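You operate a simulated robot arm through the tools that you are given. There is no shell and no other tool.

You are at the controls of a simulated robot arm. One attempt, no reset.

## Task
Glue the green ring on the round pot over the rubber plug; let it set under the blue sand bag.
Fine: three dots on the rim by the loaded purple stub brush, back on its saucer; plug in before the ring; the bag stays on; wait till the line turns amber.

Only the result counts: the job must be done as asked and must still hold three seconds after the hand-in. Knocking over, shifting, dropping, spilling or breaking anything else fails it.

## Robot
A 7-joint arm with a two-finger parallel gripper, fixed in place. Base frame: the origin is at the foot of the arm, x ahead of it, y to its left, z up. Lengths are in m, angles in degrees, forces in N, time in s.
With the tool pointing down near the work surface it reaches from about 0.22 to 0.68 m from the base axis. Its first joint turns from -66.0 to 66.0 degrees. Payload 2.4 kg.
Tool frame: the origin (TCP) lies between the finger pads and is the grasp point; the fingertips stand 0.03 m ahead of it; z points along the fingers, y is the line along which they close. The gripper opens to 0.094 m. The fingers are 0.028 m wide and 0.01 m thick; the gripper's body (0.05 by 0.096 m) begins 0.055 m behind the TCP.
Orientation is that of the tool frame in the base frame, as a unit quaternion [w, x, y, z]. With the fingers straight down and closing along the base's y, the tool's x points along the base's -x, its y along +y and its z along -z.

## Interface
- The arm moves only by the tool jog_arm. Its argument "targets" is one flat list of numbers, 7 for each row, row after row: the shift along the base's x, y, z in units of 150 mm (1.0 is 150 mm), then the turn, a rotation vector about the base's x, y, z in units of 120 degrees (1.0 is 120 degrees), then the finger opening in m, from 0 to 0.094. In form: [x, y, z, wx, wy, wz, claw, x, y, z, wx, wy, wz, claw, ...]. A call has 1 to 20 rows; each row is the pose to reach, as a shift and turn from the pose commanded when the call began. A call with a number of a shift or a turn outside -1 to 1 is refused whole. Each row takes 0.2 s and may step no farther than 0.05 m and 8.6 degrees from the row before; otherwise, or with a gripper value out of range, the whole call is refused. Where a pose cannot be reached the arm comes as near as it can. A force on the tool above 40 N (or 10 N above the force at the start of the call, whichever is more), or a blocked arm, ends the call early, and 0.2 s more pass. The fingers move at their own pace (about 0.153 m/s each) and stop on an object; they squeeze with about 21 N. The grip force told is the motor's: it shows also when the fingers shut on nothing. Time passes only in rows, and 0.2 s behind the last, so rows that repeat a pose let the fingers close. It gives the time, the measured TCP pose, the force on the tool (base axes), the opening and the grip force at its end, in the units of the frame above (readings bear some noise), with the torque about the TCP (base axes, N m) and any sound that the robot's microphone picked up.
- Cameras (640 x 400 px; columns grow to the right, rows downward): "scene" is fixed at [0.0461, 0.5104, 1.4292]; the picture's right is [-0.45, -0.89, 0.00], its down [-0.64, 0.32, -0.70] and it looks along [0.62, -0.31, -0.72] (base axes); focal length 214 px, centre (320, 200). "wrist" rides on the gripper at [0.076, 0.014, -0.102] in the tool frame; the picture's right is [-0.18, 0.98, 0.00], its down [-0.75, -0.14, -0.64] and it looks along [-0.63, -0.12, 0.77] (tool axes); focal length 243 px, centre (320, 200). There is no depth. A picture from a camera that has moved, and an enlarged one, comes with that camera's place and axes in the base frame and with its lens. The place of the scene camera against the robot may be out by one fixed shift of up to 0.012 m in any direction.
- grab_frame(camera): a new picture of that camera. It takes no simulated time.
- inspect(camera, box): a new picture of the part [left, top, right, bottom] of that camera's present view, enlarged. It takes no simulated time.
- job_done(): hands the job in; it is judged then, once.

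Places have to be worked out from the pictures, the camera data and where the tool is seen. Open the gripper and draw the arm clear of the work before you hand the job in, unless the task says otherwise.

The tools are called after ">>>" as a command line: name --argument value ..., lists and objects as JSON in quotes. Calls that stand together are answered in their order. jog_arm: Moves the arm, as the interface text tells. Its arguments: {"type":"object","properties":{"targets":{"type":"array","items":{"type":"number"}}},"required":["targets"]} The other tools are called the same way: grab_frame (camera) takes a picture; inspect (camera, box) takes an enlarged picture of a part of a camera's view; job_done () hands the job in.

At the start:

```text
time_s: 0.0
eef_pos: [0.3198, 0.1645, 1.3146]
tool_rot: [0.001, 0.0, 1.0, 0.0]
ft_force: [0.1, -0.3, -0.3]
torque: [-0.01, -0.02, -0.03]
opening: 0.094
grasp_force: 0.0
```

scene: 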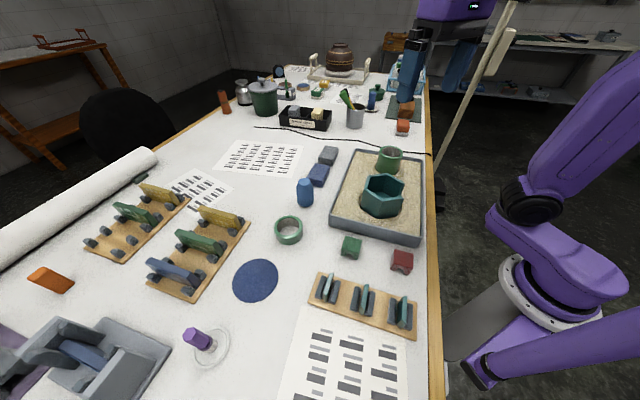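
wrist: 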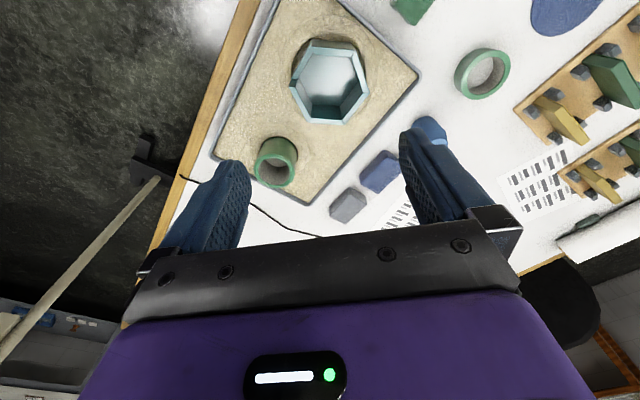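

The first pictures show a sand tray with two pots, a green ring, a purple brush on a glass saucer, blue blocks and a blue cylinder. I'll enlarge several parts to identify everything.

>>> inspect --camera "scene" --box '[280, 130, 440, 250]'

>>> inspect --camera "scene" --box '[140, 230, 300, 380]'

>>> inspect --camera "scene" --box '[280, 230, 440, 400]'

>>> inspect --camera "scene" --box '[200, 60, 440, 150]'

>>> inspect --camera "scene" --box '[0, 140, 260, 400]'

>>> inspect --camera "wrist" --box '[160, 0, 640, 240]'

```text
3.33 times, centred on (360, 190) of scene
camera zoom: at [0.0461, 0.5104, 1.4292], right [-0.45, -0.89, 0.0], down [-0.64, 0.32, -0.7], along [0.62, -0.31, -0.72], focal length 715 px, centre (187, 233)
```

zoom: 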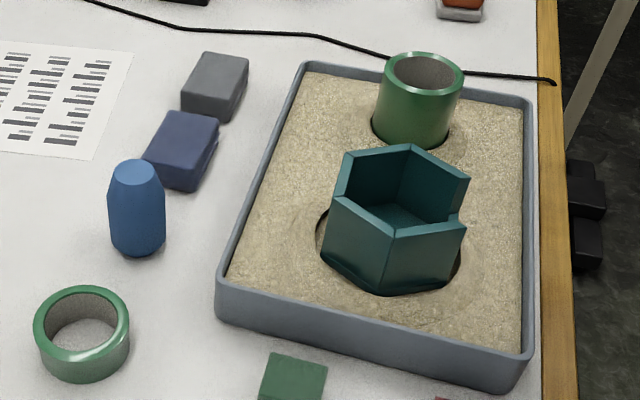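

```text
2.67 times, centred on (220, 305) of scene
camera zoom: at [0.0461, 0.5104, 1.4292], right [-0.45, -0.89, 0.0], down [-0.64, 0.32, -0.7], along [0.62, -0.31, -0.72], focal length 572 px, centre (587, -80)
```

zoom: 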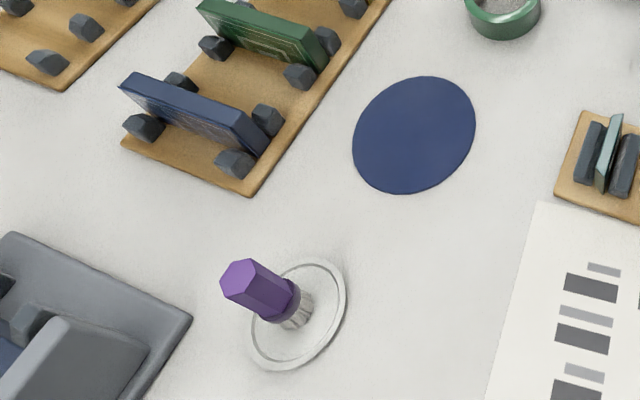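

```text
2.35 times, centred on (360, 315) of scene
camera zoom: at [0.0461, 0.5104, 1.4292], right [-0.45, -0.89, 0.0], down [-0.64, 0.32, -0.7], along [0.62, -0.31, -0.72], focal length 505 px, centre (226, -71)
```

zoom: 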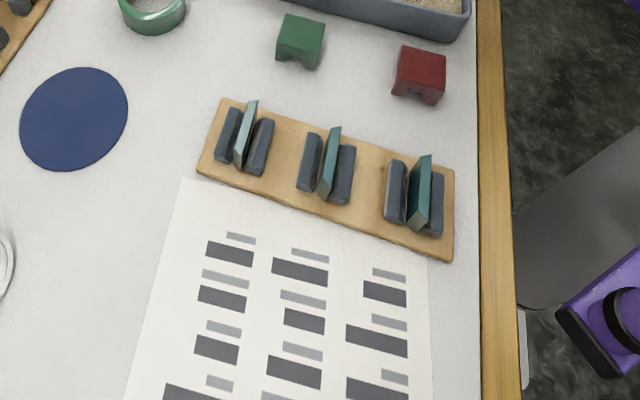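

```text
2.67 times, centred on (320, 105) of scene
camera zoom: at [0.0461, 0.5104, 1.4292], right [-0.45, -0.89, 0.0], down [-0.64, 0.32, -0.7], along [0.62, -0.31, -0.72], focal length 572 px, centre (320, 453)
```

zoom: 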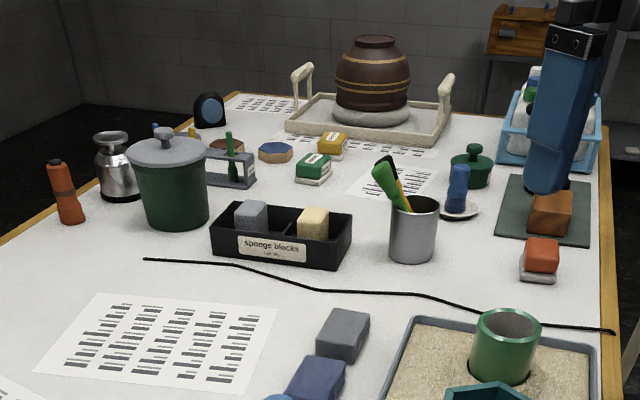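

```text
1.54 times, centred on (130, 270) of scene
camera zoom: at [0.0461, 0.5104, 1.4292], right [-0.45, -0.89, 0.0], down [-0.64, 0.32, -0.7], along [0.62, -0.31, -0.72], focal length 330 px, centre (612, 92)
```

zoom: 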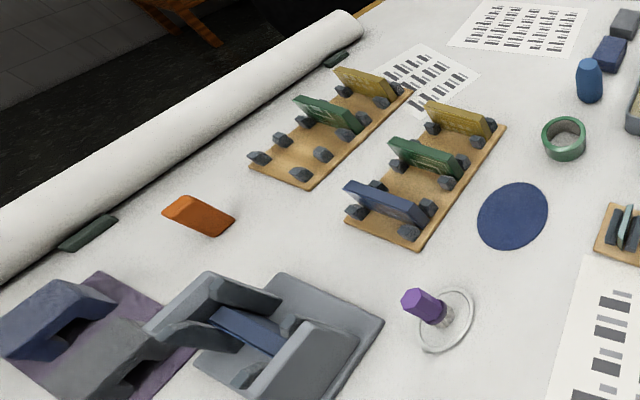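

```text
1.33 times, centred on (400, 120) of wrist
camera zoom: at [0.243, 0.1785, 1.4182], right [0.18, 0.98, 0.0], down [0.75, -0.14, 0.64], along [0.63, -0.12, -0.77], focal length 324 px, centre (213, 307)
```

zoom: 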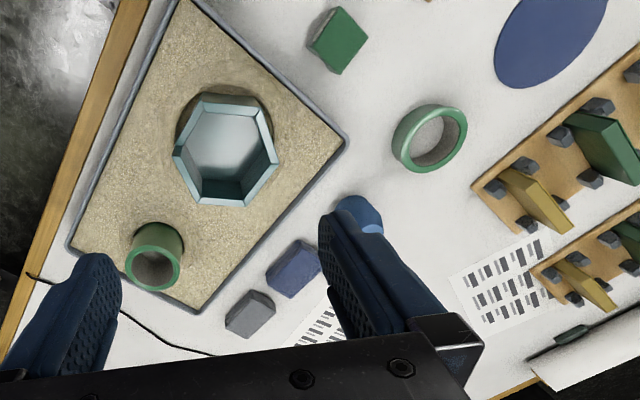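

The ring lies at about (0.395, 0.435) on a table at z≈0.94, and the round pot's rim is at about (0.456, 0.058, 1.055). I'll lower and shift the wrist camera to look more closely at the blocks and the blue cylinder.

>>> jog_arm --targets '[0, 0.208, -0.19, 0, 0, 0, 0.094, 0, 0.416, -0.38, 0, 0, 0, 0.094, 0, 0.625, -0.57, 0, 0, 0, 0.094, 0, 0.833, -0.767, 0, 0, 0, 0.094]'

>>> grab_frame --camera "wrist"

```text
time_s: 1.0
eef_pos: [0.3201, 0.2893, 1.2013]
tool_rot: [-0.001, 0.0, 1.0, -0.001]
ft_force: [-0.5, -0.3, 0.2]
torque: [0.0, 0.03, -0.01]
opening: 0.094
grasp_force: 0.0
```

```text
taken
camera wrist: at [0.244, 0.304, 1.3039], right [0.18, 0.98, 0.0], down [0.75, -0.14, 0.64], along [0.63, -0.12, -0.77], focal length 243 px, centre (320, 200)
```

wrist: 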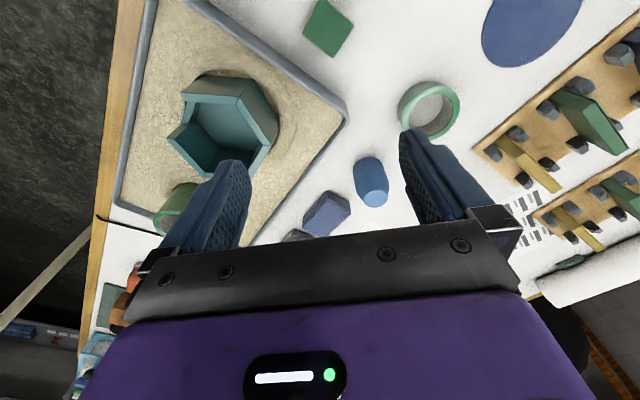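

The wrist camera sees almost straight down at the top of its picture, so I'll move the tool further forward to bring the blocks and the cylinder into that area.

>>> jog_arm --targets '[0.3, 0, 0, 0, 0, 0, 0.094, 0.6, 0, 0, 0, 0, 0, 0.094, 0.9, 0, 0, 0, 0, 0, 0.094, 1.0, 0, 0, 0, 0, 0, 0.094]'

>>> jog_arm --targets '[0.3, -0.1, 0, 0, 0, 0, 0.094, 0.5, -0.2, 0, 0, 0, 0, 0.094]'

>>> grab_frame --camera "wrist"

>>> inspect --camera "wrist" --box '[200, 0, 440, 150]'

```text
time_s: 2.0
eef_pos: [0.469, 0.2898, 1.2011]
tool_rot: [0.0, 0.0, 1.0, 0.0]
ft_force: [0.0, -0.1, 0.2]
torque: [0.01, -0.01, -0.02]
opening: 0.0941
grasp_force: 0.1
```

```text
time_s: 2.6
eef_pos: [0.5451, 0.258, 1.2001]
tool_rot: [0.001, 0.0, 1.0, 0.0]
ft_force: [0.7, -0.1, -0.4]
torque: [0.02, -0.02, 0.02]
opening: 0.0942
grasp_force: 0.2
```

```text
taken
camera wrist: at [0.4685, 0.2724, 1.303], right [0.18, 0.98, 0.0], down [0.75, -0.14, 0.64], along [0.63, -0.12, -0.77], focal length 243 px, centre (320, 200)
```

wrist: 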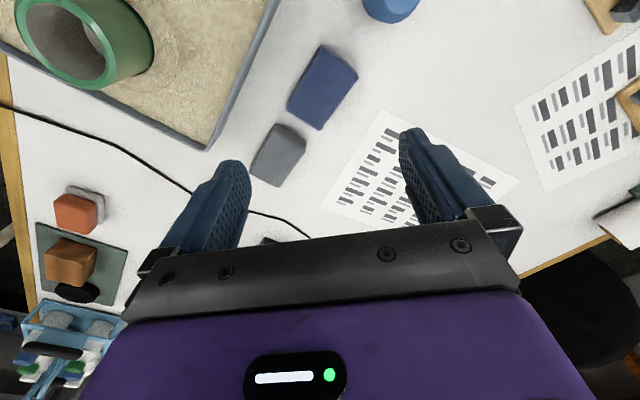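

```text
2.67 times, centred on (320, 75) of wrist
camera zoom: at [0.4685, 0.2724, 1.303], right [0.18, 0.98, 0.0], down [0.75, -0.14, 0.64], along [0.63, -0.12, -0.77], focal length 647 px, centre (320, 533)
```

zoom: 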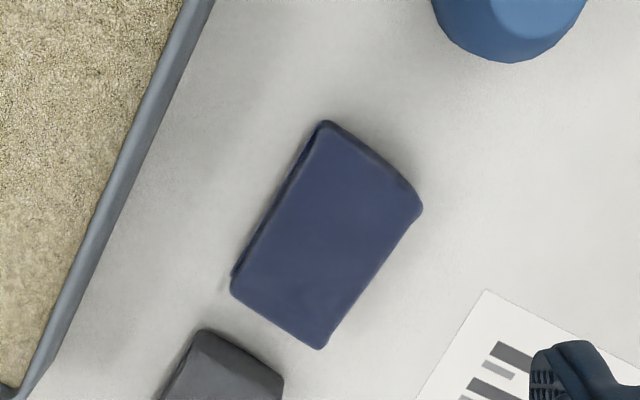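

The blue and grey blocks look like soft bags, and the blue tapered cylinder is probably the plug. I'll look at the cylinder and the round pot's mouth up close.

>>> jog_arm --targets '[-0.2, 0.15, -0.15, 0, 0, 0, 0.094, -0.35, 0.3, -0.3, 0, 0, 0, 0.094]'

>>> inspect --camera "wrist" --box '[200, 0, 480, 175]'

>>> grab_frame --camera "wrist"

```text
time_s: 3.2
eef_pos: [0.4931, 0.3019, 1.155]
tool_rot: [0.0, 0.001, 1.0, 0.0]
ft_force: [0.1, 0.1, -0.7]
torque: [-0.03, 0.03, 0.03]
opening: 0.0938
grasp_force: 0.1
```

```text
2.29 times, centred on (340, 88) of wrist
camera zoom: at [0.4168, 0.317, 1.2582], right [0.18, 0.98, 0.0], down [0.75, -0.14, 0.64], along [0.63, -0.12, -0.77], focal length 555 px, centre (274, 457)
```

zoom: 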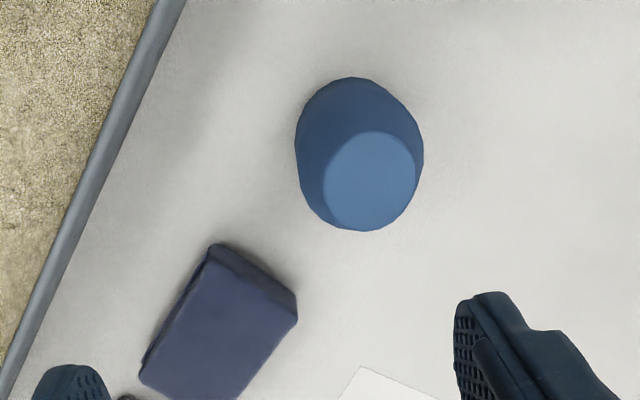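

```text
taken
camera wrist: at [0.4168, 0.317, 1.2582], right [0.18, 0.98, 0.0], down [0.75, -0.14, 0.64], along [0.63, -0.12, -0.77], focal length 243 px, centre (320, 200)
```

wrist: 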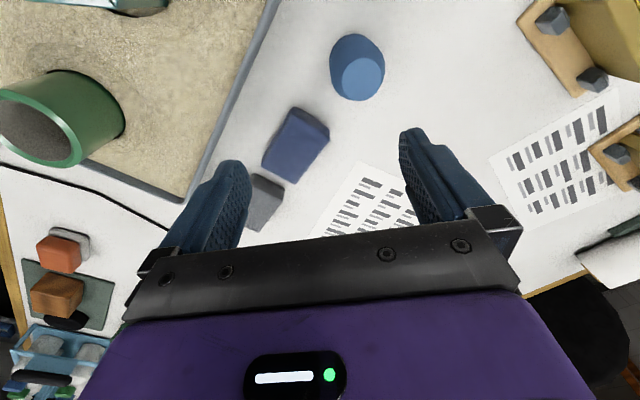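

The cylinder top is at about (0.478, 0.342, 1.025), its body is about 0.053 wide, and the pot's mouth is about 0.056. I'll enlarge the scene view strongly to measure the plug, pot, ring and brush.

>>> inspect --camera "scene" --box '[285, 165, 325, 215]'

>>> inspect --camera "scene" --box '[365, 135, 415, 175]'

>>> inspect --camera "scene" --box '[265, 205, 315, 255]'

>>> inspect --camera "scene" --box '[175, 315, 240, 375]'

```text
8.00 times, centred on (305, 190) of scene
camera zoom: at [0.0462, 0.5104, 1.4292], right [-0.45, -0.89, 0.0], down [-0.64, 0.32, -0.7], along [0.62, -0.31, -0.72], focal length 1716 px, centre (440, 280)
```

zoom: 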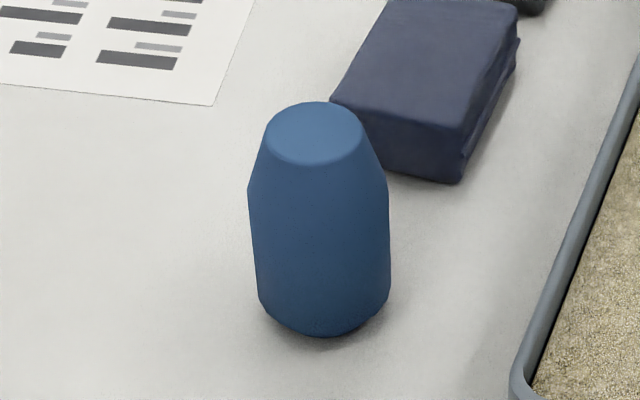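

```text
10.00 times, centred on (390, 155) of scene
camera zoom: at [0.0462, 0.5104, 1.4292], right [-0.45, -0.89, 0.0], down [-0.64, 0.32, -0.7], along [0.62, -0.31, -0.72], focal length 2145 px, centre (-380, 650)
```

zoom: 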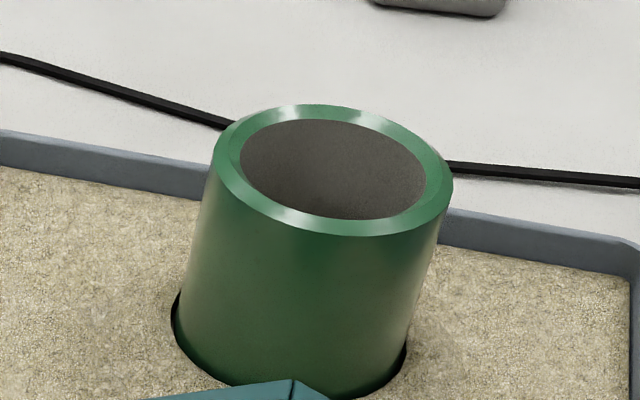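

```text
8.00 times, centred on (290, 230) of scene
camera zoom: at [0.0462, 0.5104, 1.4292], right [-0.45, -0.89, 0.0], down [-0.64, 0.32, -0.7], along [0.62, -0.31, -0.72], focal length 1716 px, centre (560, -40)
```

zoom: 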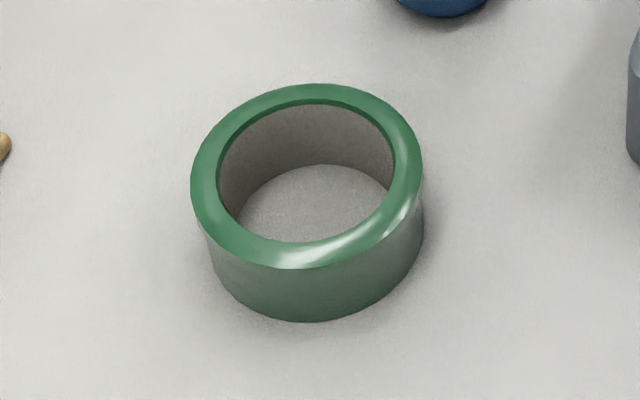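

```text
6.67 times, centred on (208, 345) of scene
camera zoom: at [0.0462, 0.5104, 1.4292], right [-0.45, -0.89, 0.0], down [-0.64, 0.32, -0.7], along [0.62, -0.31, -0.72], focal length 1430 px, centre (1070, -767)
```

zoom: 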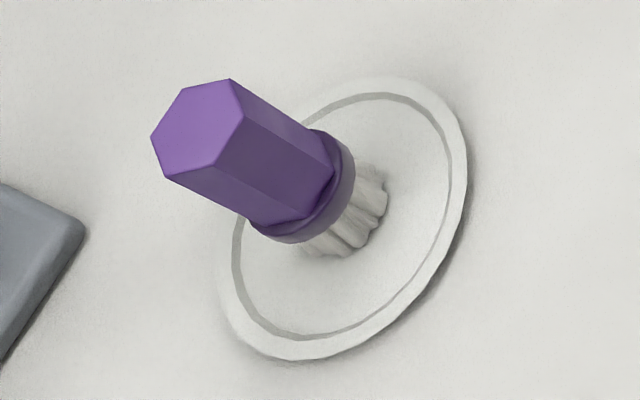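

The plug is chamfered strongly at the top and slightly at the bottom. I'll move over the round pot to look down into it and measure its mouth, depth and tilt.

>>> jog_arm --targets '[0, -0.3, 0.1, 0, 0, 0, 0.094, 0, -0.6, 0.1, 0, 0, 0, 0.094, 0, -0.9, 0.1, 0, 0, 0, 0.094]'

>>> jog_arm --targets '[0, -0.3, 0, 0, 0, 0, 0.094, 0, -0.6, 0, 0, 0, 0, 0.094, -0.08, -0.75, 0, 0, 0, 0, 0.094]'

>>> grab_frame --camera "wrist"

>>> inspect --camera "wrist" --box '[200, 0, 440, 150]'

```text
time_s: 4.0
eef_pos: [0.493, 0.1693, 1.1706]
tool_rot: [0.0, -0.001, 1.0, -0.001]
ft_force: [-0.4, 0.2, -0.3]
torque: [0.0, 0.02, 0.01]
opening: 0.0938
grasp_force: 0.0
```

```text
time_s: 4.8
eef_pos: [0.4801, 0.0565, 1.1694]
tool_rot: [0.0, 0.0, 1.0, -0.001]
ft_force: [-0.2, 0.3, -0.2]
torque: [-0.02, 0.02, 0.0]
opening: 0.0941
grasp_force: 0.0
```

```text
taken
camera wrist: at [0.4045, 0.0711, 1.2735], right [0.18, 0.98, 0.0], down [0.75, -0.14, 0.64], along [0.63, -0.12, -0.77], focal length 243 px, centre (320, 200)
```

wrist: 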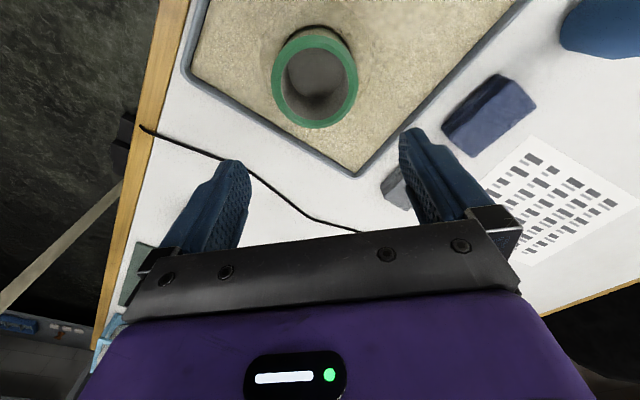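

```text
2.67 times, centred on (320, 75) of wrist
camera zoom: at [0.4045, 0.0711, 1.2735], right [0.18, 0.98, 0.0], down [0.75, -0.14, 0.64], along [0.63, -0.12, -0.77], focal length 647 px, centre (320, 533)
```

zoom: 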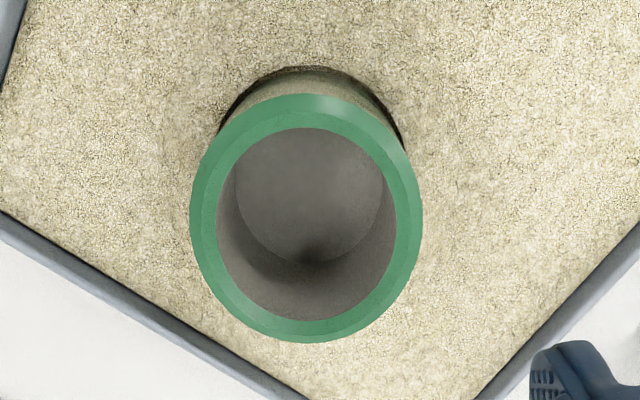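

The pot appears upright, with a mouth of about 0.057, an outer width of about 0.073, and a depth of about 0.05. The plug should therefore sit in it with its cone sticking out to centre the ring. Next I'll go look at the ring and the brush with the wrist camera.

>>> jog_arm --targets '[-0.08, 0.3, 0, 0, 0, 0, 0.094, -0.16, 0.6, 0, 0, 0, 0, 0.094, -0.24, 0.85, 0, 0, 0, 0, 0.094, -0.3, 1.0, 0, 0, 0, 0, 0.094]'

>>> jog_arm --targets '[-0.08, 0.3, 0, 0, 0, 0, 0.094, -0.16, 0.6, 0, 0, 0, 0, 0.094, -0.24, 0.85, 0, 0, 0, 0, 0.094, -0.3, 1.0, 0, 0, 0, 0, 0.094]'

>>> inspect --camera "wrist" --box '[280, 0, 520, 150]'

>>> grab_frame --camera "wrist"

```text
time_s: 5.8
eef_pos: [0.4352, 0.2079, 1.1718]
tool_rot: [0.0, 0.0, 1.0, 0.0]
ft_force: [0.5, -1.0, -0.4]
torque: [0.02, 0.0, -0.01]
opening: 0.0941
grasp_force: 0.0
```

```text
time_s: 6.8
eef_pos: [0.3913, 0.3548, 1.1691]
tool_rot: [0.0, 0.0, 1.0, 0.0]
ft_force: [-0.7, -0.2, 0.0]
torque: [-0.01, 0.01, 0.01]
opening: 0.0941
grasp_force: 0.0
```

```text
2.67 times, centred on (400, 75) of wrist
camera zoom: at [0.3158, 0.37, 1.273], right [0.18, 0.98, 0.0], down [0.75, -0.14, 0.64], along [0.63, -0.12, -0.77], focal length 647 px, centre (107, 533)
```

zoom: 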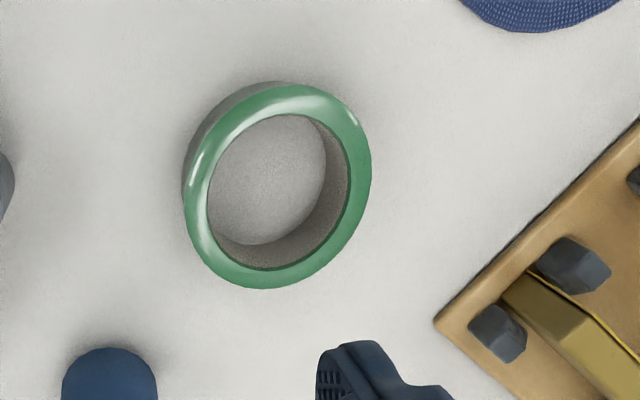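

```text
taken
camera wrist: at [0.3158, 0.37, 1.273], right [0.18, 0.98, 0.0], down [0.75, -0.14, 0.64], along [0.63, -0.12, -0.77], focal length 243 px, centre (320, 200)
```

wrist: 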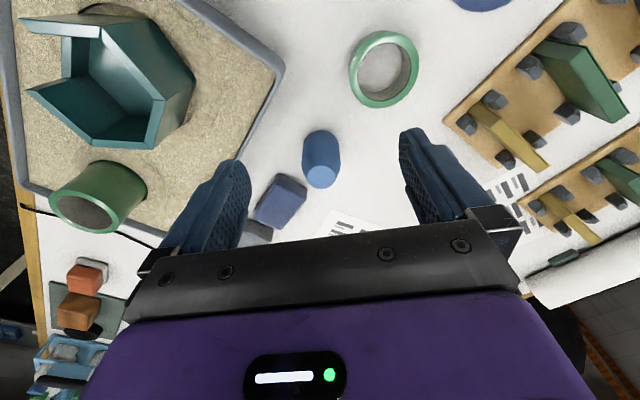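

The ring's top centre is at about (0.389, 0.429, 0.975). I'll carry on toward the brush, which the scene camera puts near (0.21, 0.656), close to the reach limit.

>>> jog_arm --targets '[-0.2, 0.25, 0, 0, 0, 0, 0.094, -0.4, 0.5, 0, 0, 0, 0, 0.094, -0.6, 0.75, 0, 0, 0, 0, 0.094, -0.8, 1.0, 0, 0, 0, 0, 0.094]'

>>> grab_frame --camera "wrist"

>>> inspect --camera "wrist" --box '[360, 0, 600, 150]'

```text
time_s: 7.8
eef_pos: [0.2698, 0.5085, 1.171]
tool_rot: [0.0, 0.001, 1.0, -0.001]
ft_force: [0.0, 0.7, -0.3]
torque: [-0.03, 0.01, -0.01]
opening: 0.0939
grasp_force: 0.1
```

```text
taken
camera wrist: at [0.1942, 0.5231, 1.2738], right [0.19, 0.98, 0.0], down [0.75, -0.14, 0.64], along [0.63, -0.12, -0.77], focal length 243 px, centre (320, 200)
```

wrist: 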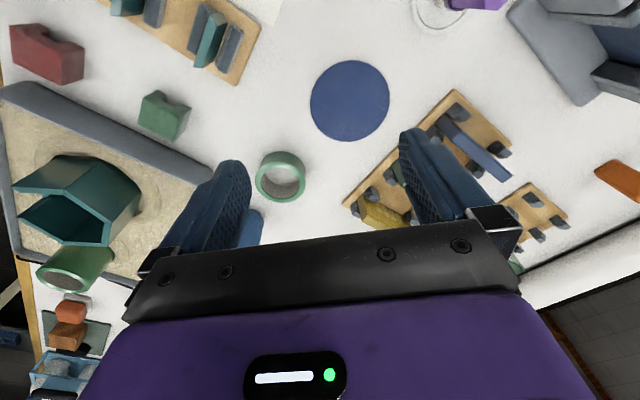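

```text
2.67 times, centred on (480, 75) of wrist
camera zoom: at [0.1942, 0.5231, 1.2738], right [0.19, 0.98, 0.0], down [0.75, -0.14, 0.64], along [0.63, -0.12, -0.77], focal length 647 px, centre (-107, 533)
```

zoom: 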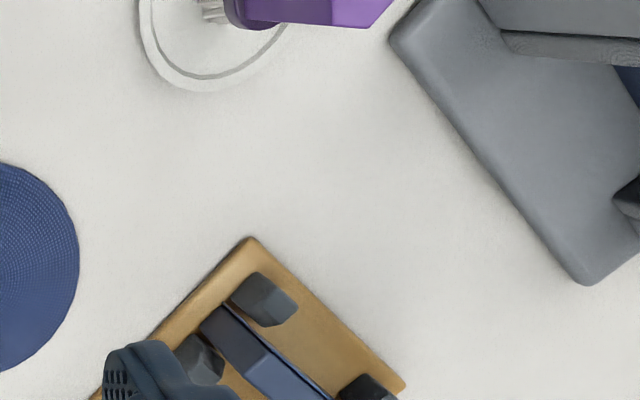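

The brush's saucer is centred near (0.22, 0.646). I'll move the tool toward a spot above it, at a safe height, to test reach and get a closer view.

>>> jog_arm --targets '[-0.1, 0.25, 0, 0, 0, 0, 0.094, -0.2, 0.5, 0, 0, 0, 0, 0.094, -0.25, 0.75, 0, 0, 0, 0, 0.094, -0.3, 0.85, 0, 0, 0, 0, 0.094]'

>>> grab_frame --camera "wrist"

>>> grab_frame --camera "scene"

```text
time_s: 8.8
eef_pos: [0.2309, 0.597, 1.1663]
tool_rot: [0.0, 0.0, 1.0, 0.0]
ft_force: [0.5, 0.4, -0.4]
torque: [0.0, 0.0, 0.0]
opening: 0.0941
grasp_force: 0.1
out of reach, approached as far as the arm can: row 3, 4
```

```text
taken
camera wrist: at [0.1551, 0.6112, 1.2689], right [0.18, 0.98, 0.0], down [0.75, -0.14, 0.64], along [0.63, -0.12, -0.77], focal length 243 px, centre (320, 200)
```

wrist: 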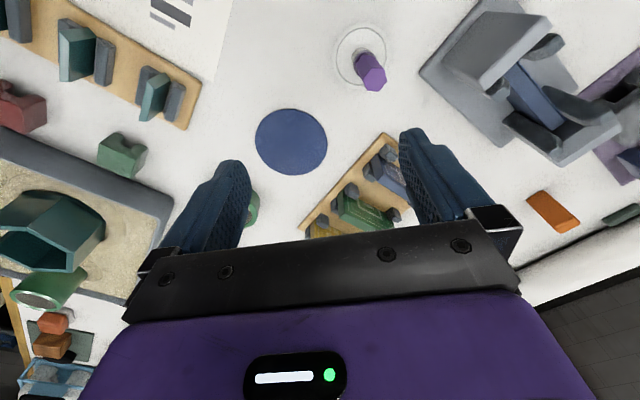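

```text
taken
```

scene: 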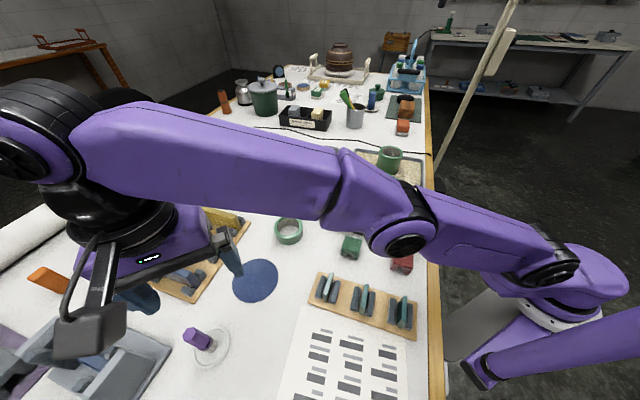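

The tool stopped at (0.231, 0.597), short of the brush at about (0.217, 0.65). I'll back off and yaw the gripper 90° so it closes along x. Then I can tilt it toward +y to reach the brush while the pads stay vertical.

>>> jog_arm --targets '[0.1, -0.25, 0, 0, 0, 0.068, 0.094, 0.2, -0.5, 0, 0, 0, 0.136, 0.094, 0.3, -0.75, 0, 0, 0, 0.204, 0.094, 0.3, -0.85, 0, 0, 0, 0.272, 0.094, 0.3, -0.85, 0, 0, 0, 0.34, 0.094, 0.3, -0.85, 0, 0, 0, 0.408, 0.094, 0.3, -0.85, 0, 0, 0, 0.476, 0.094, 0.3, -0.85, 0, 0, 0, 0.544, 0.094, 0.3, -0.85, 0, 0, 0, 0.612, 0.094, 0.3, -0.85, 0, 0, 0, 0.68, 0.094, 0.3, -0.85, 0, 0, 0, 0.75, 0.094]'

>>> grab_frame --camera "wrist"

```text
time_s: 11.2
eef_pos: [0.275, 0.4714, 1.1664]
tool_rot: [0.0, 0.708, -0.706, 0.0]
ft_force: [-0.1, 1.3, 0.6]
torque: [0.01, -0.02, 0.0]
opening: 0.0939
grasp_force: 0.0
```

```text
taken
camera wrist: at [0.2611, 0.3943, 1.2689], right [-0.98, 0.18, 0.0], down [0.14, 0.75, 0.64], along [0.12, 0.63, -0.77], focal length 243 px, centre (320, 200)
```

wrist: 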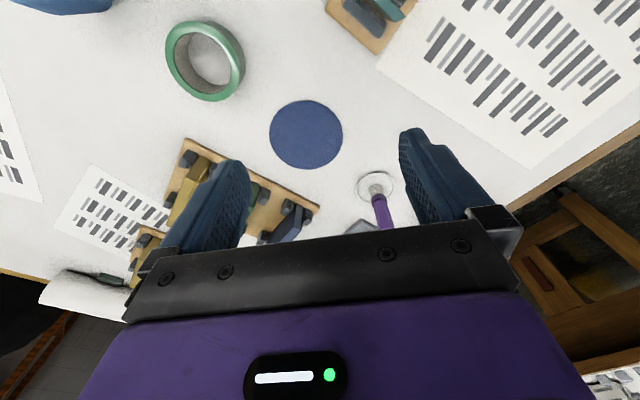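

The yaw worked, and the tool is now at (0.275, 0.471) closing along x. The saucer centre triangulates to about (0.214, 0.646). Now I'll tilt the tool 20° toward +y and move closer at a safe height.

>>> jog_arm --targets '[0, 0, 0, 0.0556, 0, 0, 0.094, 0, 0, 0, 0.1111, 0, 0, 0.094, 0, 0, 0, 0.1667, 0, 0, 0.094, -0.1, 0.25, 0, 0.1667, 0, 0, 0.094, -0.2, 0.5, 0, 0.1667, 0, 0, 0.094, -0.3, 0.75, 0, 0.1667, 0, 0, 0.094, -0.38, 1.0, 0, 0.1667, 0, 0, 0.094]'

>>> grab_frame --camera "wrist"

```text
time_s: 12.8
eef_pos: [0.2182, 0.6193, 1.1686]
tool_rot: [-0.123, 0.696, -0.696, -0.123]
ft_force: [-0.3, 0.0, -0.1]
torque: [-0.02, 0.02, -0.01]
opening: 0.0938
grasp_force: 0.0
```

```text
taken
camera wrist: at [0.2042, 0.5129, 1.2387], right [-0.98, 0.17, 0.06], down [0.14, 0.49, 0.86], along [0.12, 0.86, -0.5], focal length 243 px, centre (320, 200)
```

wrist: 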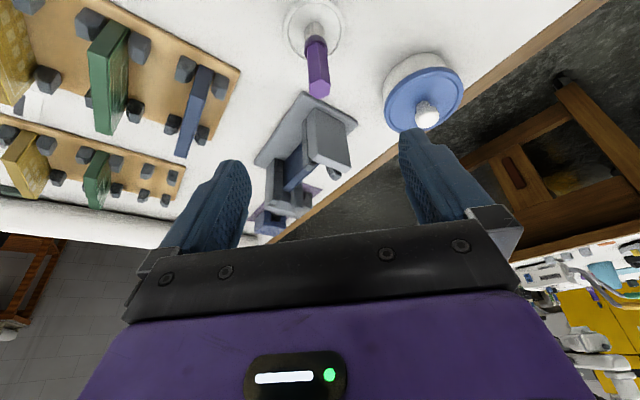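

The tilted pose reaches well. The brush stands at about (0.2155, 0.641) with its handle top near z=1.055. I'll move just above it with the fingers straddling it, then check alignment before descending.

>>> jog_arm --targets '[-0.01, 0.07, -0.2, 0, 0, 0, 0.094, -0.02, 0.14, -0.4, 0, 0, 0, 0.094, -0.02, 0.14, -0.4, 0, 0, 0, 0.094]'

>>> grab_frame --camera "wrist"

>>> inspect --camera "wrist" --box '[200, 0, 440, 200]'

>>> inspect --camera "scene" --box '[120, 260, 280, 380]'

```text
time_s: 13.6
eef_pos: [0.2134, 0.6408, 1.1076]
tool_rot: [0.123, -0.696, 0.697, 0.123]
ft_force: [-0.4, -0.7, 0.2]
torque: [0.0, -0.03, 0.01]
opening: 0.094
grasp_force: 0.1
```

```text
taken
camera wrist: at [0.2002, 0.5341, 1.1785], right [-0.98, 0.17, 0.06], down [0.14, 0.49, 0.86], along [0.12, 0.86, -0.5], focal length 243 px, centre (320, 200)
```

wrist: 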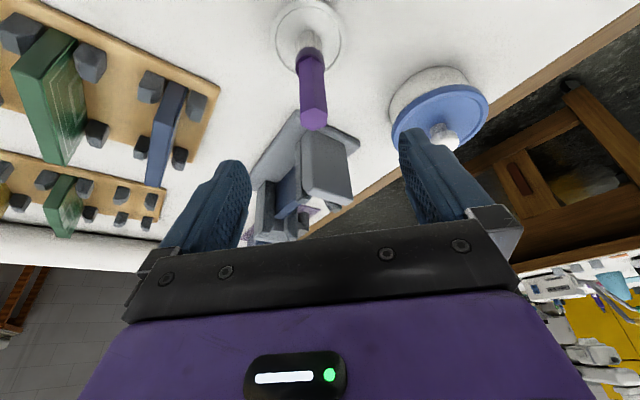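

```text
2.00 times, centred on (320, 100) of wrist
camera zoom: at [0.2002, 0.5341, 1.1785], right [-0.98, 0.17, 0.06], down [0.14, 0.49, 0.86], along [0.12, 0.86, -0.5], focal length 485 px, centre (320, 400)
```

zoom: 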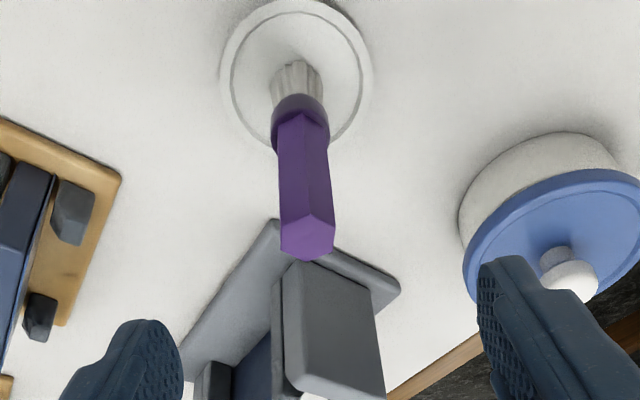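

```text
3.33 times, centred on (200, 320) of scene
camera zoom: at [0.0461, 0.5104, 1.4292], right [-0.45, -0.89, 0.0], down [-0.64, 0.32, -0.7], along [0.62, -0.31, -0.72], focal length 715 px, centre (720, -200)
```

zoom: 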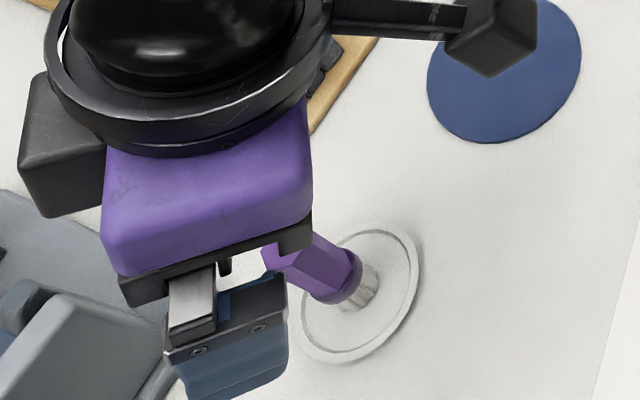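

Two wrist views put the brush upright at (0.2144, 0.638), with its handle from z≈0.99 to 1.059, and it sits centred between the fingers. I'll descend to TCP z≈1.03 without closing yet.

>>> jog_arm --targets '[0.005, -0.01, -0.15, 0, 0, 0, 0.094, 0.005, -0.02, -0.3, 0, 0, 0, 0.094, 0.005, -0.02, -0.42, 0, 0, 0, 0.094, 0.005, -0.02, -0.517, 0, 0, 0, 0.094, 0.005, -0.02, -0.517, 0, 0, 0, 0.094]'

>>> inspect --camera "wrist" --box '[200, 50, 440, 220]'

>>> inspect --camera "scene" --box '[120, 260, 280, 380]'

```text
time_s: 14.8
eef_pos: [0.2155, 0.6367, 1.0283]
tool_rot: [-0.122, 0.697, -0.696, -0.123]
ft_force: [0.0, -0.5, -0.1]
torque: [-0.01, -0.02, 0.02]
opening: 0.0942
grasp_force: 0.1
```

```text
2.35 times, centred on (320, 135) of wrist
camera zoom: at [0.2021, 0.5309, 1.0995], right [-0.98, 0.17, 0.06], down [0.14, 0.49, 0.86], along [0.12, 0.86, -0.5], focal length 571 px, centre (320, 353)
```

zoom: 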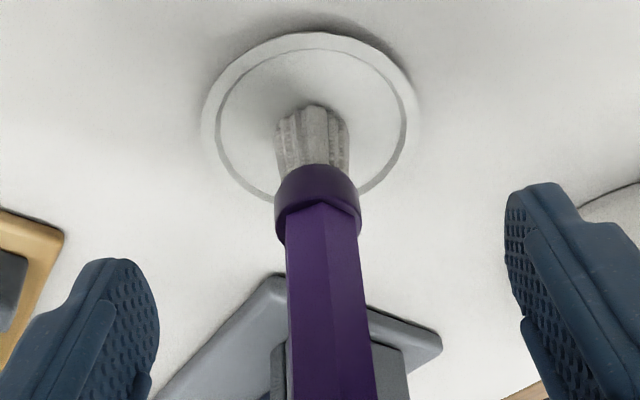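

```text
3.33 times, centred on (200, 320) of scene
camera zoom: at [0.0461, 0.5104, 1.4292], right [-0.45, -0.89, 0.0], down [-0.64, 0.32, -0.7], along [0.62, -0.31, -0.72], focal length 715 px, centre (720, -200)
```

zoom: 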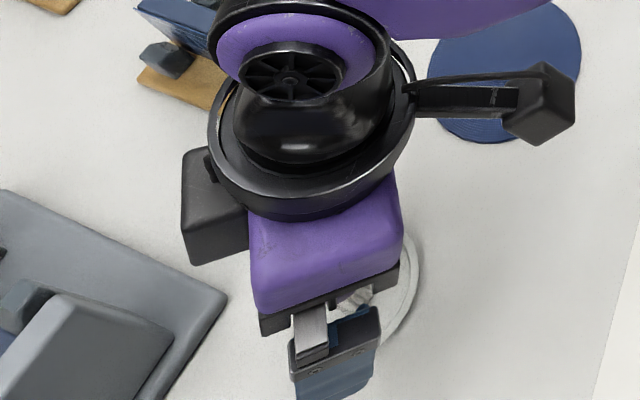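

The brush handle is between the open fingers, just above its collar. I'll close on it.

>>> jog_arm --targets '[0, 0, 0, 0, 0, 0, 0.04, 0, 0, 0, 0, 0, 0, 0.015, 0, 0, 0, 0, 0, 0, 0.0, 0, 0, 0, 0, 0, 0, 0.0]'

>>> inspect --camera "wrist" --box '[200, 50, 440, 220]'

```text
time_s: 15.8
eef_pos: [0.2159, 0.6384, 1.0287]
tool_rot: [-0.122, 0.697, -0.696, -0.123]
ft_force: [0.9, 0.0, 0.3]
torque: [0.0, 0.03, -0.01]
opening: 0.026
grasp_force: 21.2
```

```text
2.35 times, centred on (320, 135) of wrist
camera zoom: at [0.2021, 0.531, 1.0997], right [-0.98, 0.17, 0.06], down [0.14, 0.49, 0.86], along [0.12, 0.86, -0.5], focal length 571 px, centre (320, 353)
```

zoom: 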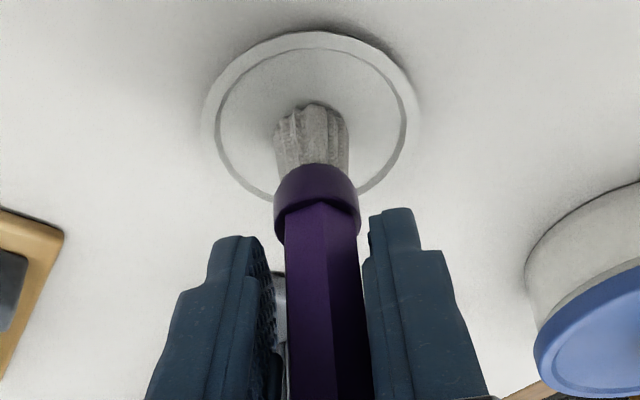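

The gripper holds the brush with 21 N on its flats (opening 0.026) and the brush is still upright. I'll lift it straight up and check that it hangs straight.

>>> jog_arm --targets '[0, 0, 0.05, 0, 0, 0, 0.0, 0, 0, 0.25, 0, 0, 0, 0.0, 0, 0, 0.5, 0, 0, 0, 0.0, 0, 0, 0.75, 0, 0, 0, 0.0, 0, 0, 1.0, 0, 0, 0, 0.0]'

>>> grab_frame --camera "wrist"

>>> inspect --camera "scene" --box '[120, 200, 280, 380]'

```text
time_s: 17.0
eef_pos: [0.2143, 0.6391, 1.177]
tool_rot: [-0.123, 0.696, -0.696, -0.124]
ft_force: [-0.1, 0.5, -0.1]
torque: [0.03, -0.02, -0.02]
opening: 0.0263
grasp_force: 20.9
```

```text
taken
camera wrist: at [0.1998, 0.532, 1.2482], right [-0.98, 0.17, 0.06], down [0.14, 0.49, 0.86], along [0.12, 0.85, -0.51], focal length 243 px, centre (320, 200)
```

wrist: 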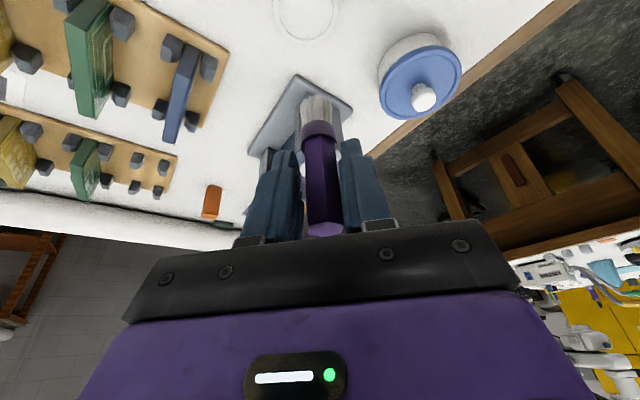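

```text
2.22 times, centred on (200, 290) of scene
camera zoom: at [0.0461, 0.5104, 1.4292], right [-0.45, -0.89, 0.0], down [-0.64, 0.32, -0.7], along [0.62, -0.31, -0.72], focal length 477 px, centre (587, 0)
```

zoom: 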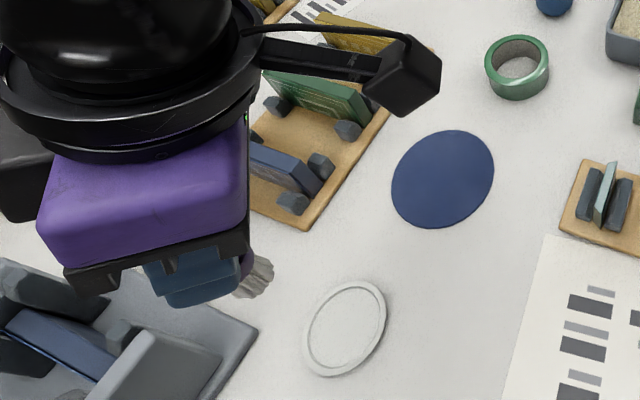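

The brush came up cleanly and hangs straight, and the saucer stayed put. I'll carry the brush across to the round pot at a safe height.

>>> jog_arm --targets '[0.1, -0.24, 0.1, 0, 0, 0, 0.0, 0.2, -0.48, 0.2, 0, 0, 0, 0.0, 0.3, -0.72, 0.2, 0, 0, 0, 0.0, 0.4, -0.97, 0.2, 0, 0, 0, 0.0]'

>>> jog_arm --targets '[0.1, -0.24, 0, 0, 0, 0, 0.0, 0.2, -0.48, 0, 0, 0, 0, 0.0, 0.3, -0.72, 0, 0, 0, 0, 0.0, 0.4, -0.97, 0, 0, 0, 0, 0.0]'

>>> jog_arm --targets '[0.1, -0.24, 0, 0, 0, 0, 0.0, 0.2, -0.48, 0, 0, 0, 0, 0.0, 0.3, -0.72, 0, 0, 0, 0, 0.0, 0.4, -0.97, 0, 0, 0, 0, 0.0]'

>>> jog_arm --targets '[0.1, -0.24, 0, 0, 0, 0, 0.0, 0.2, -0.48, 0, 0, 0, 0, 0.0, 0.3, -0.72, 0, 0, 0, 0, 0.0, 0.4, -0.97, 0, 0, 0, 0, 0.0]'

>>> grab_frame --camera "wrist"

>>> grab_frame --camera "scene"

```text
time_s: 18.0
eef_pos: [0.2748, 0.4898, 1.2083]
tool_rot: [-0.123, 0.697, -0.696, -0.123]
ft_force: [0.0, 0.0, 0.3]
torque: [0.0, 0.0, 0.0]
opening: 0.0266
grasp_force: 21.2
```

```text
time_s: 19.0
eef_pos: [0.3377, 0.347, 1.2072]
tool_rot: [-0.122, 0.697, -0.696, -0.123]
ft_force: [0.5, -0.2, -0.7]
torque: [-0.04, -0.03, 0.01]
opening: 0.0266
grasp_force: 21.3
```

```text
time_s: 20.0
eef_pos: [0.3962, 0.2023, 1.2085]
tool_rot: [-0.122, 0.696, -0.696, -0.123]
ft_force: [-1.3, 0.2, -0.1]
torque: [0.01, -0.01, 0.04]
opening: 0.0265
grasp_force: 20.7
```

```text
time_s: 21.0
eef_pos: [0.4558, 0.0546, 1.209]
tool_rot: [-0.123, 0.696, -0.696, -0.123]
ft_force: [0.7, -0.3, -0.3]
torque: [-0.03, 0.03, 0.02]
opening: 0.0267
grasp_force: 21.0
```

```text
taken
camera wrist: at [0.4419, -0.0532, 1.2793], right [-0.98, 0.17, 0.06], down [0.14, 0.49, 0.86], along [0.12, 0.86, -0.5], focal length 243 px, centre (320, 200)
```

wrist: 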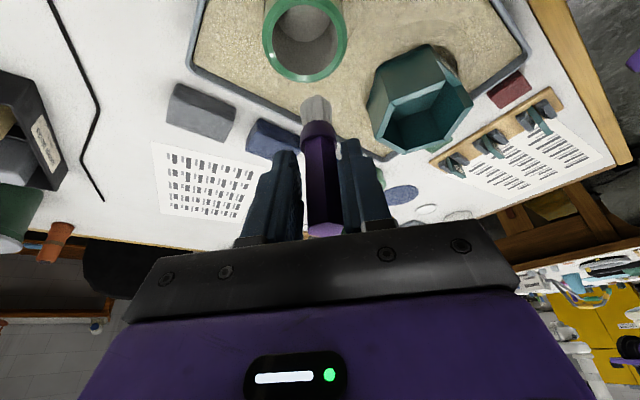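

```text
taken
```

scene: 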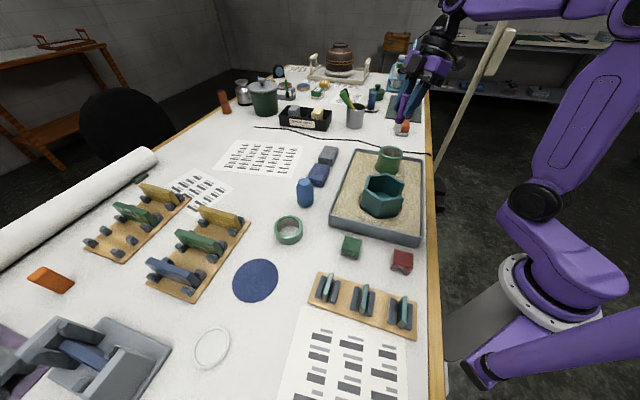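

The brush now hovers above the round pot. I'll enlarge the wrist view to fix the pot rim's centre and the bristle tip.

>>> inspect --camera "wrist" --box '[200, 0, 440, 150]'

>>> inspect --camera "scene" --box '[360, 60, 460, 180]'

```text
2.67 times, centred on (320, 75) of wrist
camera zoom: at [0.4419, -0.0532, 1.2793], right [-0.98, 0.17, 0.06], down [0.14, 0.49, 0.86], along [0.12, 0.86, -0.5], focal length 647 px, centre (320, 533)
```

zoom: 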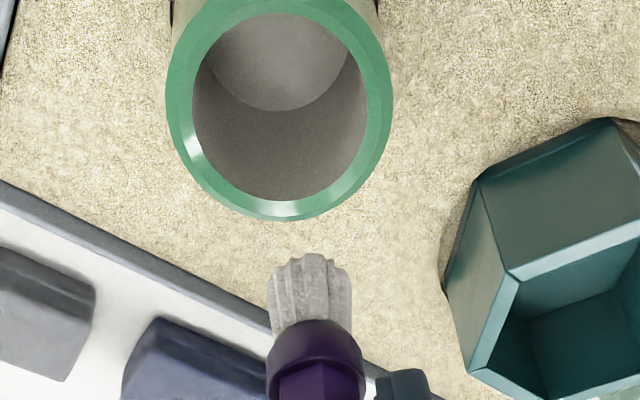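

```text
3.33 times, centred on (410, 120) of scene
camera zoom: at [0.0461, 0.5104, 1.4293], right [-0.45, -0.89, 0.0], down [-0.64, 0.32, -0.7], along [0.62, -0.31, -0.72], focal length 715 px, centre (20, 467)
```

zoom: 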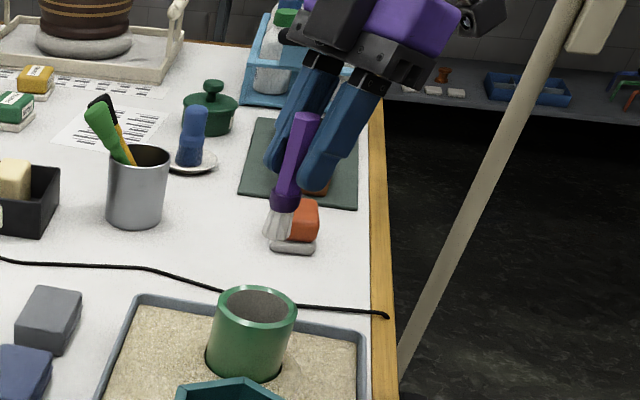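

The rim is centred at about (0.4587, 0.056, 1.052), with radii of 0.0285 to 0.0365. The bristle tip hangs about 0.067 below the TCP. I'll lower over the first dot position, on the +y side of the rim, stopping just above it to check.

>>> jog_arm --targets '[0.03, 0.1, -0.1, 0, 0, 0, 0.0, 0.03, 0.207, -0.25, 0, 0, 0, 0.0, 0.03, 0.207, -0.4, 0, 0, 0, 0.0, 0.03, 0.207, -0.52, 0, 0, 0, 0.0, 0.03, 0.207, -0.52, 0, 0, 0, 0.0]'

>>> inspect --camera "wrist" --box '[200, 0, 440, 150]'

>>> inspect --camera "scene" --box '[360, 110, 430, 180]'

```text
time_s: 22.2
eef_pos: [0.4599, 0.0871, 1.1306]
tool_rot: [-0.126, 0.697, -0.695, -0.123]
ft_force: [0.6, 3.6, 19.9]
torque: [0.2, 0.03, -0.01]
opening: 0.0269
grasp_force: 21.3
```

```text
2.67 times, centred on (320, 75) of wrist
camera zoom: at [0.4459, -0.0195, 1.2025], right [-0.98, 0.17, 0.06], down [0.14, 0.49, 0.86], along [0.12, 0.86, -0.5], focal length 647 px, centre (320, 533)
```

zoom: 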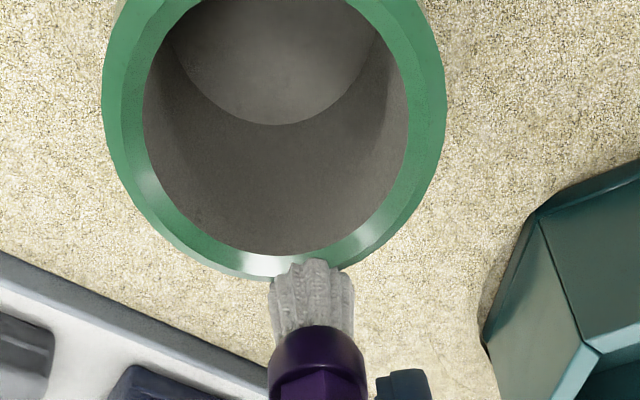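

```text
5.71 times, centred on (395, 145) of scene
camera zoom: at [0.0458, 0.5104, 1.4293], right [-0.45, -0.89, 0.0], down [-0.64, 0.32, -0.7], along [0.62, -0.31, -0.72], focal length 1226 px, centre (-109, 514)
```

zoom: 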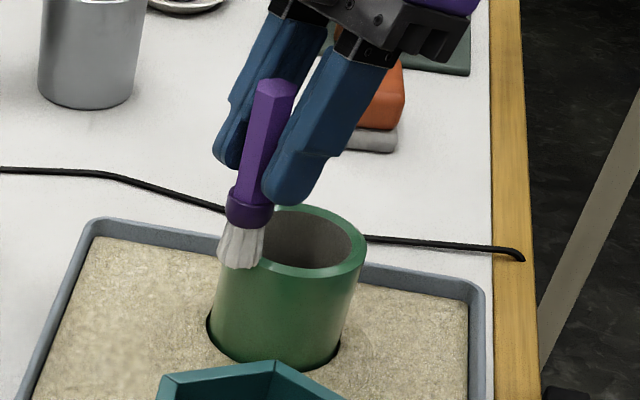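

Contact came earlier than expected, at 20 N with TCP z=1.1306, so the brush hangs about 0.077 below the TCP. I'll lift straight up at once and check whether a dot was left and the pot is unmoved.

>>> jog_arm --targets '[0, 0, 0.1, 0, 0, 0, 0.0, 0, 0, 0.2, 0, 0, 0, 0.0]'

>>> inspect --camera "wrist" --box '[200, 0, 440, 150]'

>>> inspect --camera "scene" --box '[360, 120, 430, 180]'

```text
time_s: 22.8
eef_pos: [0.4605, 0.0846, 1.1597]
tool_rot: [0.122, -0.696, 0.697, 0.123]
ft_force: [0.5, 0.0, 0.2]
torque: [0.02, -0.03, -0.02]
opening: 0.0264
grasp_force: 20.7
```

```text
2.67 times, centred on (320, 75) of wrist
camera zoom: at [0.446, -0.0206, 1.2309], right [-0.98, 0.17, 0.06], down [0.14, 0.49, 0.86], along [0.12, 0.85, -0.51], focal length 647 px, centre (320, 533)
```

zoom: 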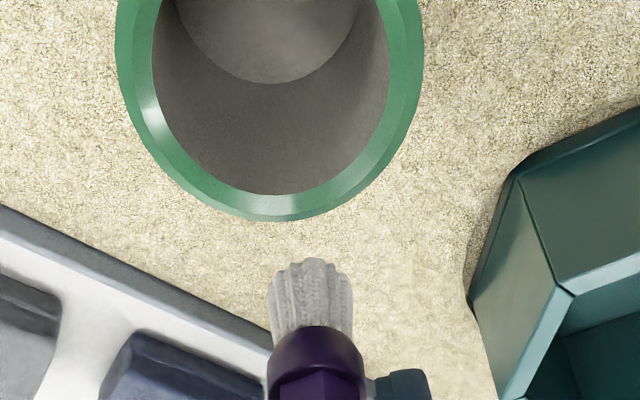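

```text
6.67 times, centred on (395, 150) of scene
camera zoom: at [0.0461, 0.5104, 1.4292], right [-0.45, -0.89, 0.0], down [-0.64, 0.32, -0.7], along [0.62, -0.31, -0.72], focal length 1430 px, centre (-180, 533)
```

zoom: 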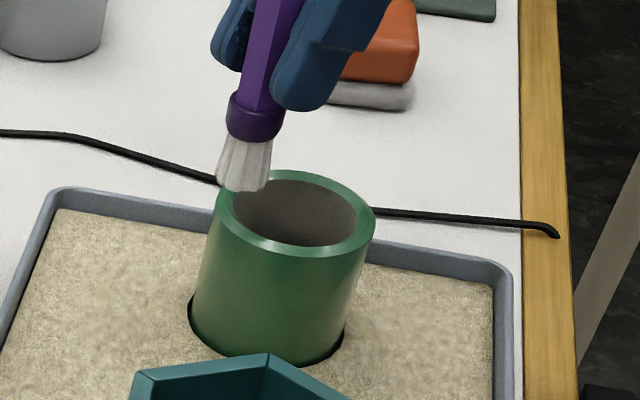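

No obvious dot is visible yet, and the pot looks unmoved. I'll enlarge the rim's +y side further to look for a glue mark.

>>> inspect --camera "wrist" --box '[240, 50, 340, 112]'

>>> inspect --camera "wrist" --box '[290, 70, 340, 132]'

```text
6.40 times, centred on (290, 81) of wrist
camera zoom: at [0.446, -0.0206, 1.2309], right [-0.98, 0.17, 0.06], down [0.14, 0.49, 0.86], along [0.12, 0.85, -0.51], focal length 1553 px, centre (512, 962)
```

zoom: 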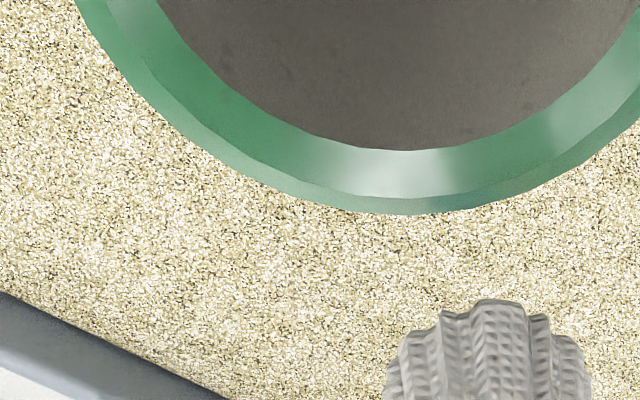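

```text
6.45 times, centred on (315, 101) of wrist
camera zoom: at [0.446, -0.0206, 1.2309], right [-0.98, 0.17, 0.06], down [0.14, 0.49, 0.86], along [0.12, 0.85, -0.51], focal length 1565 px, centre (352, 839)
```

zoom: 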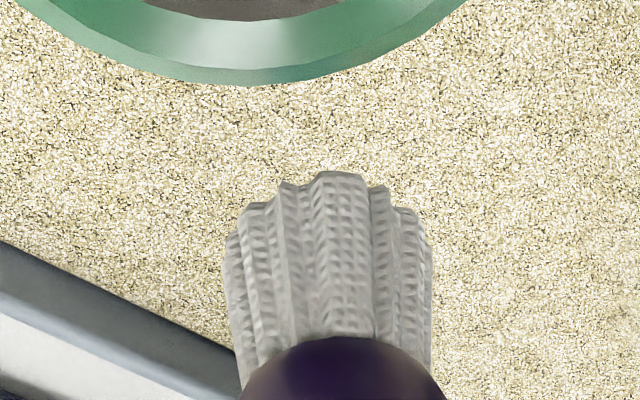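

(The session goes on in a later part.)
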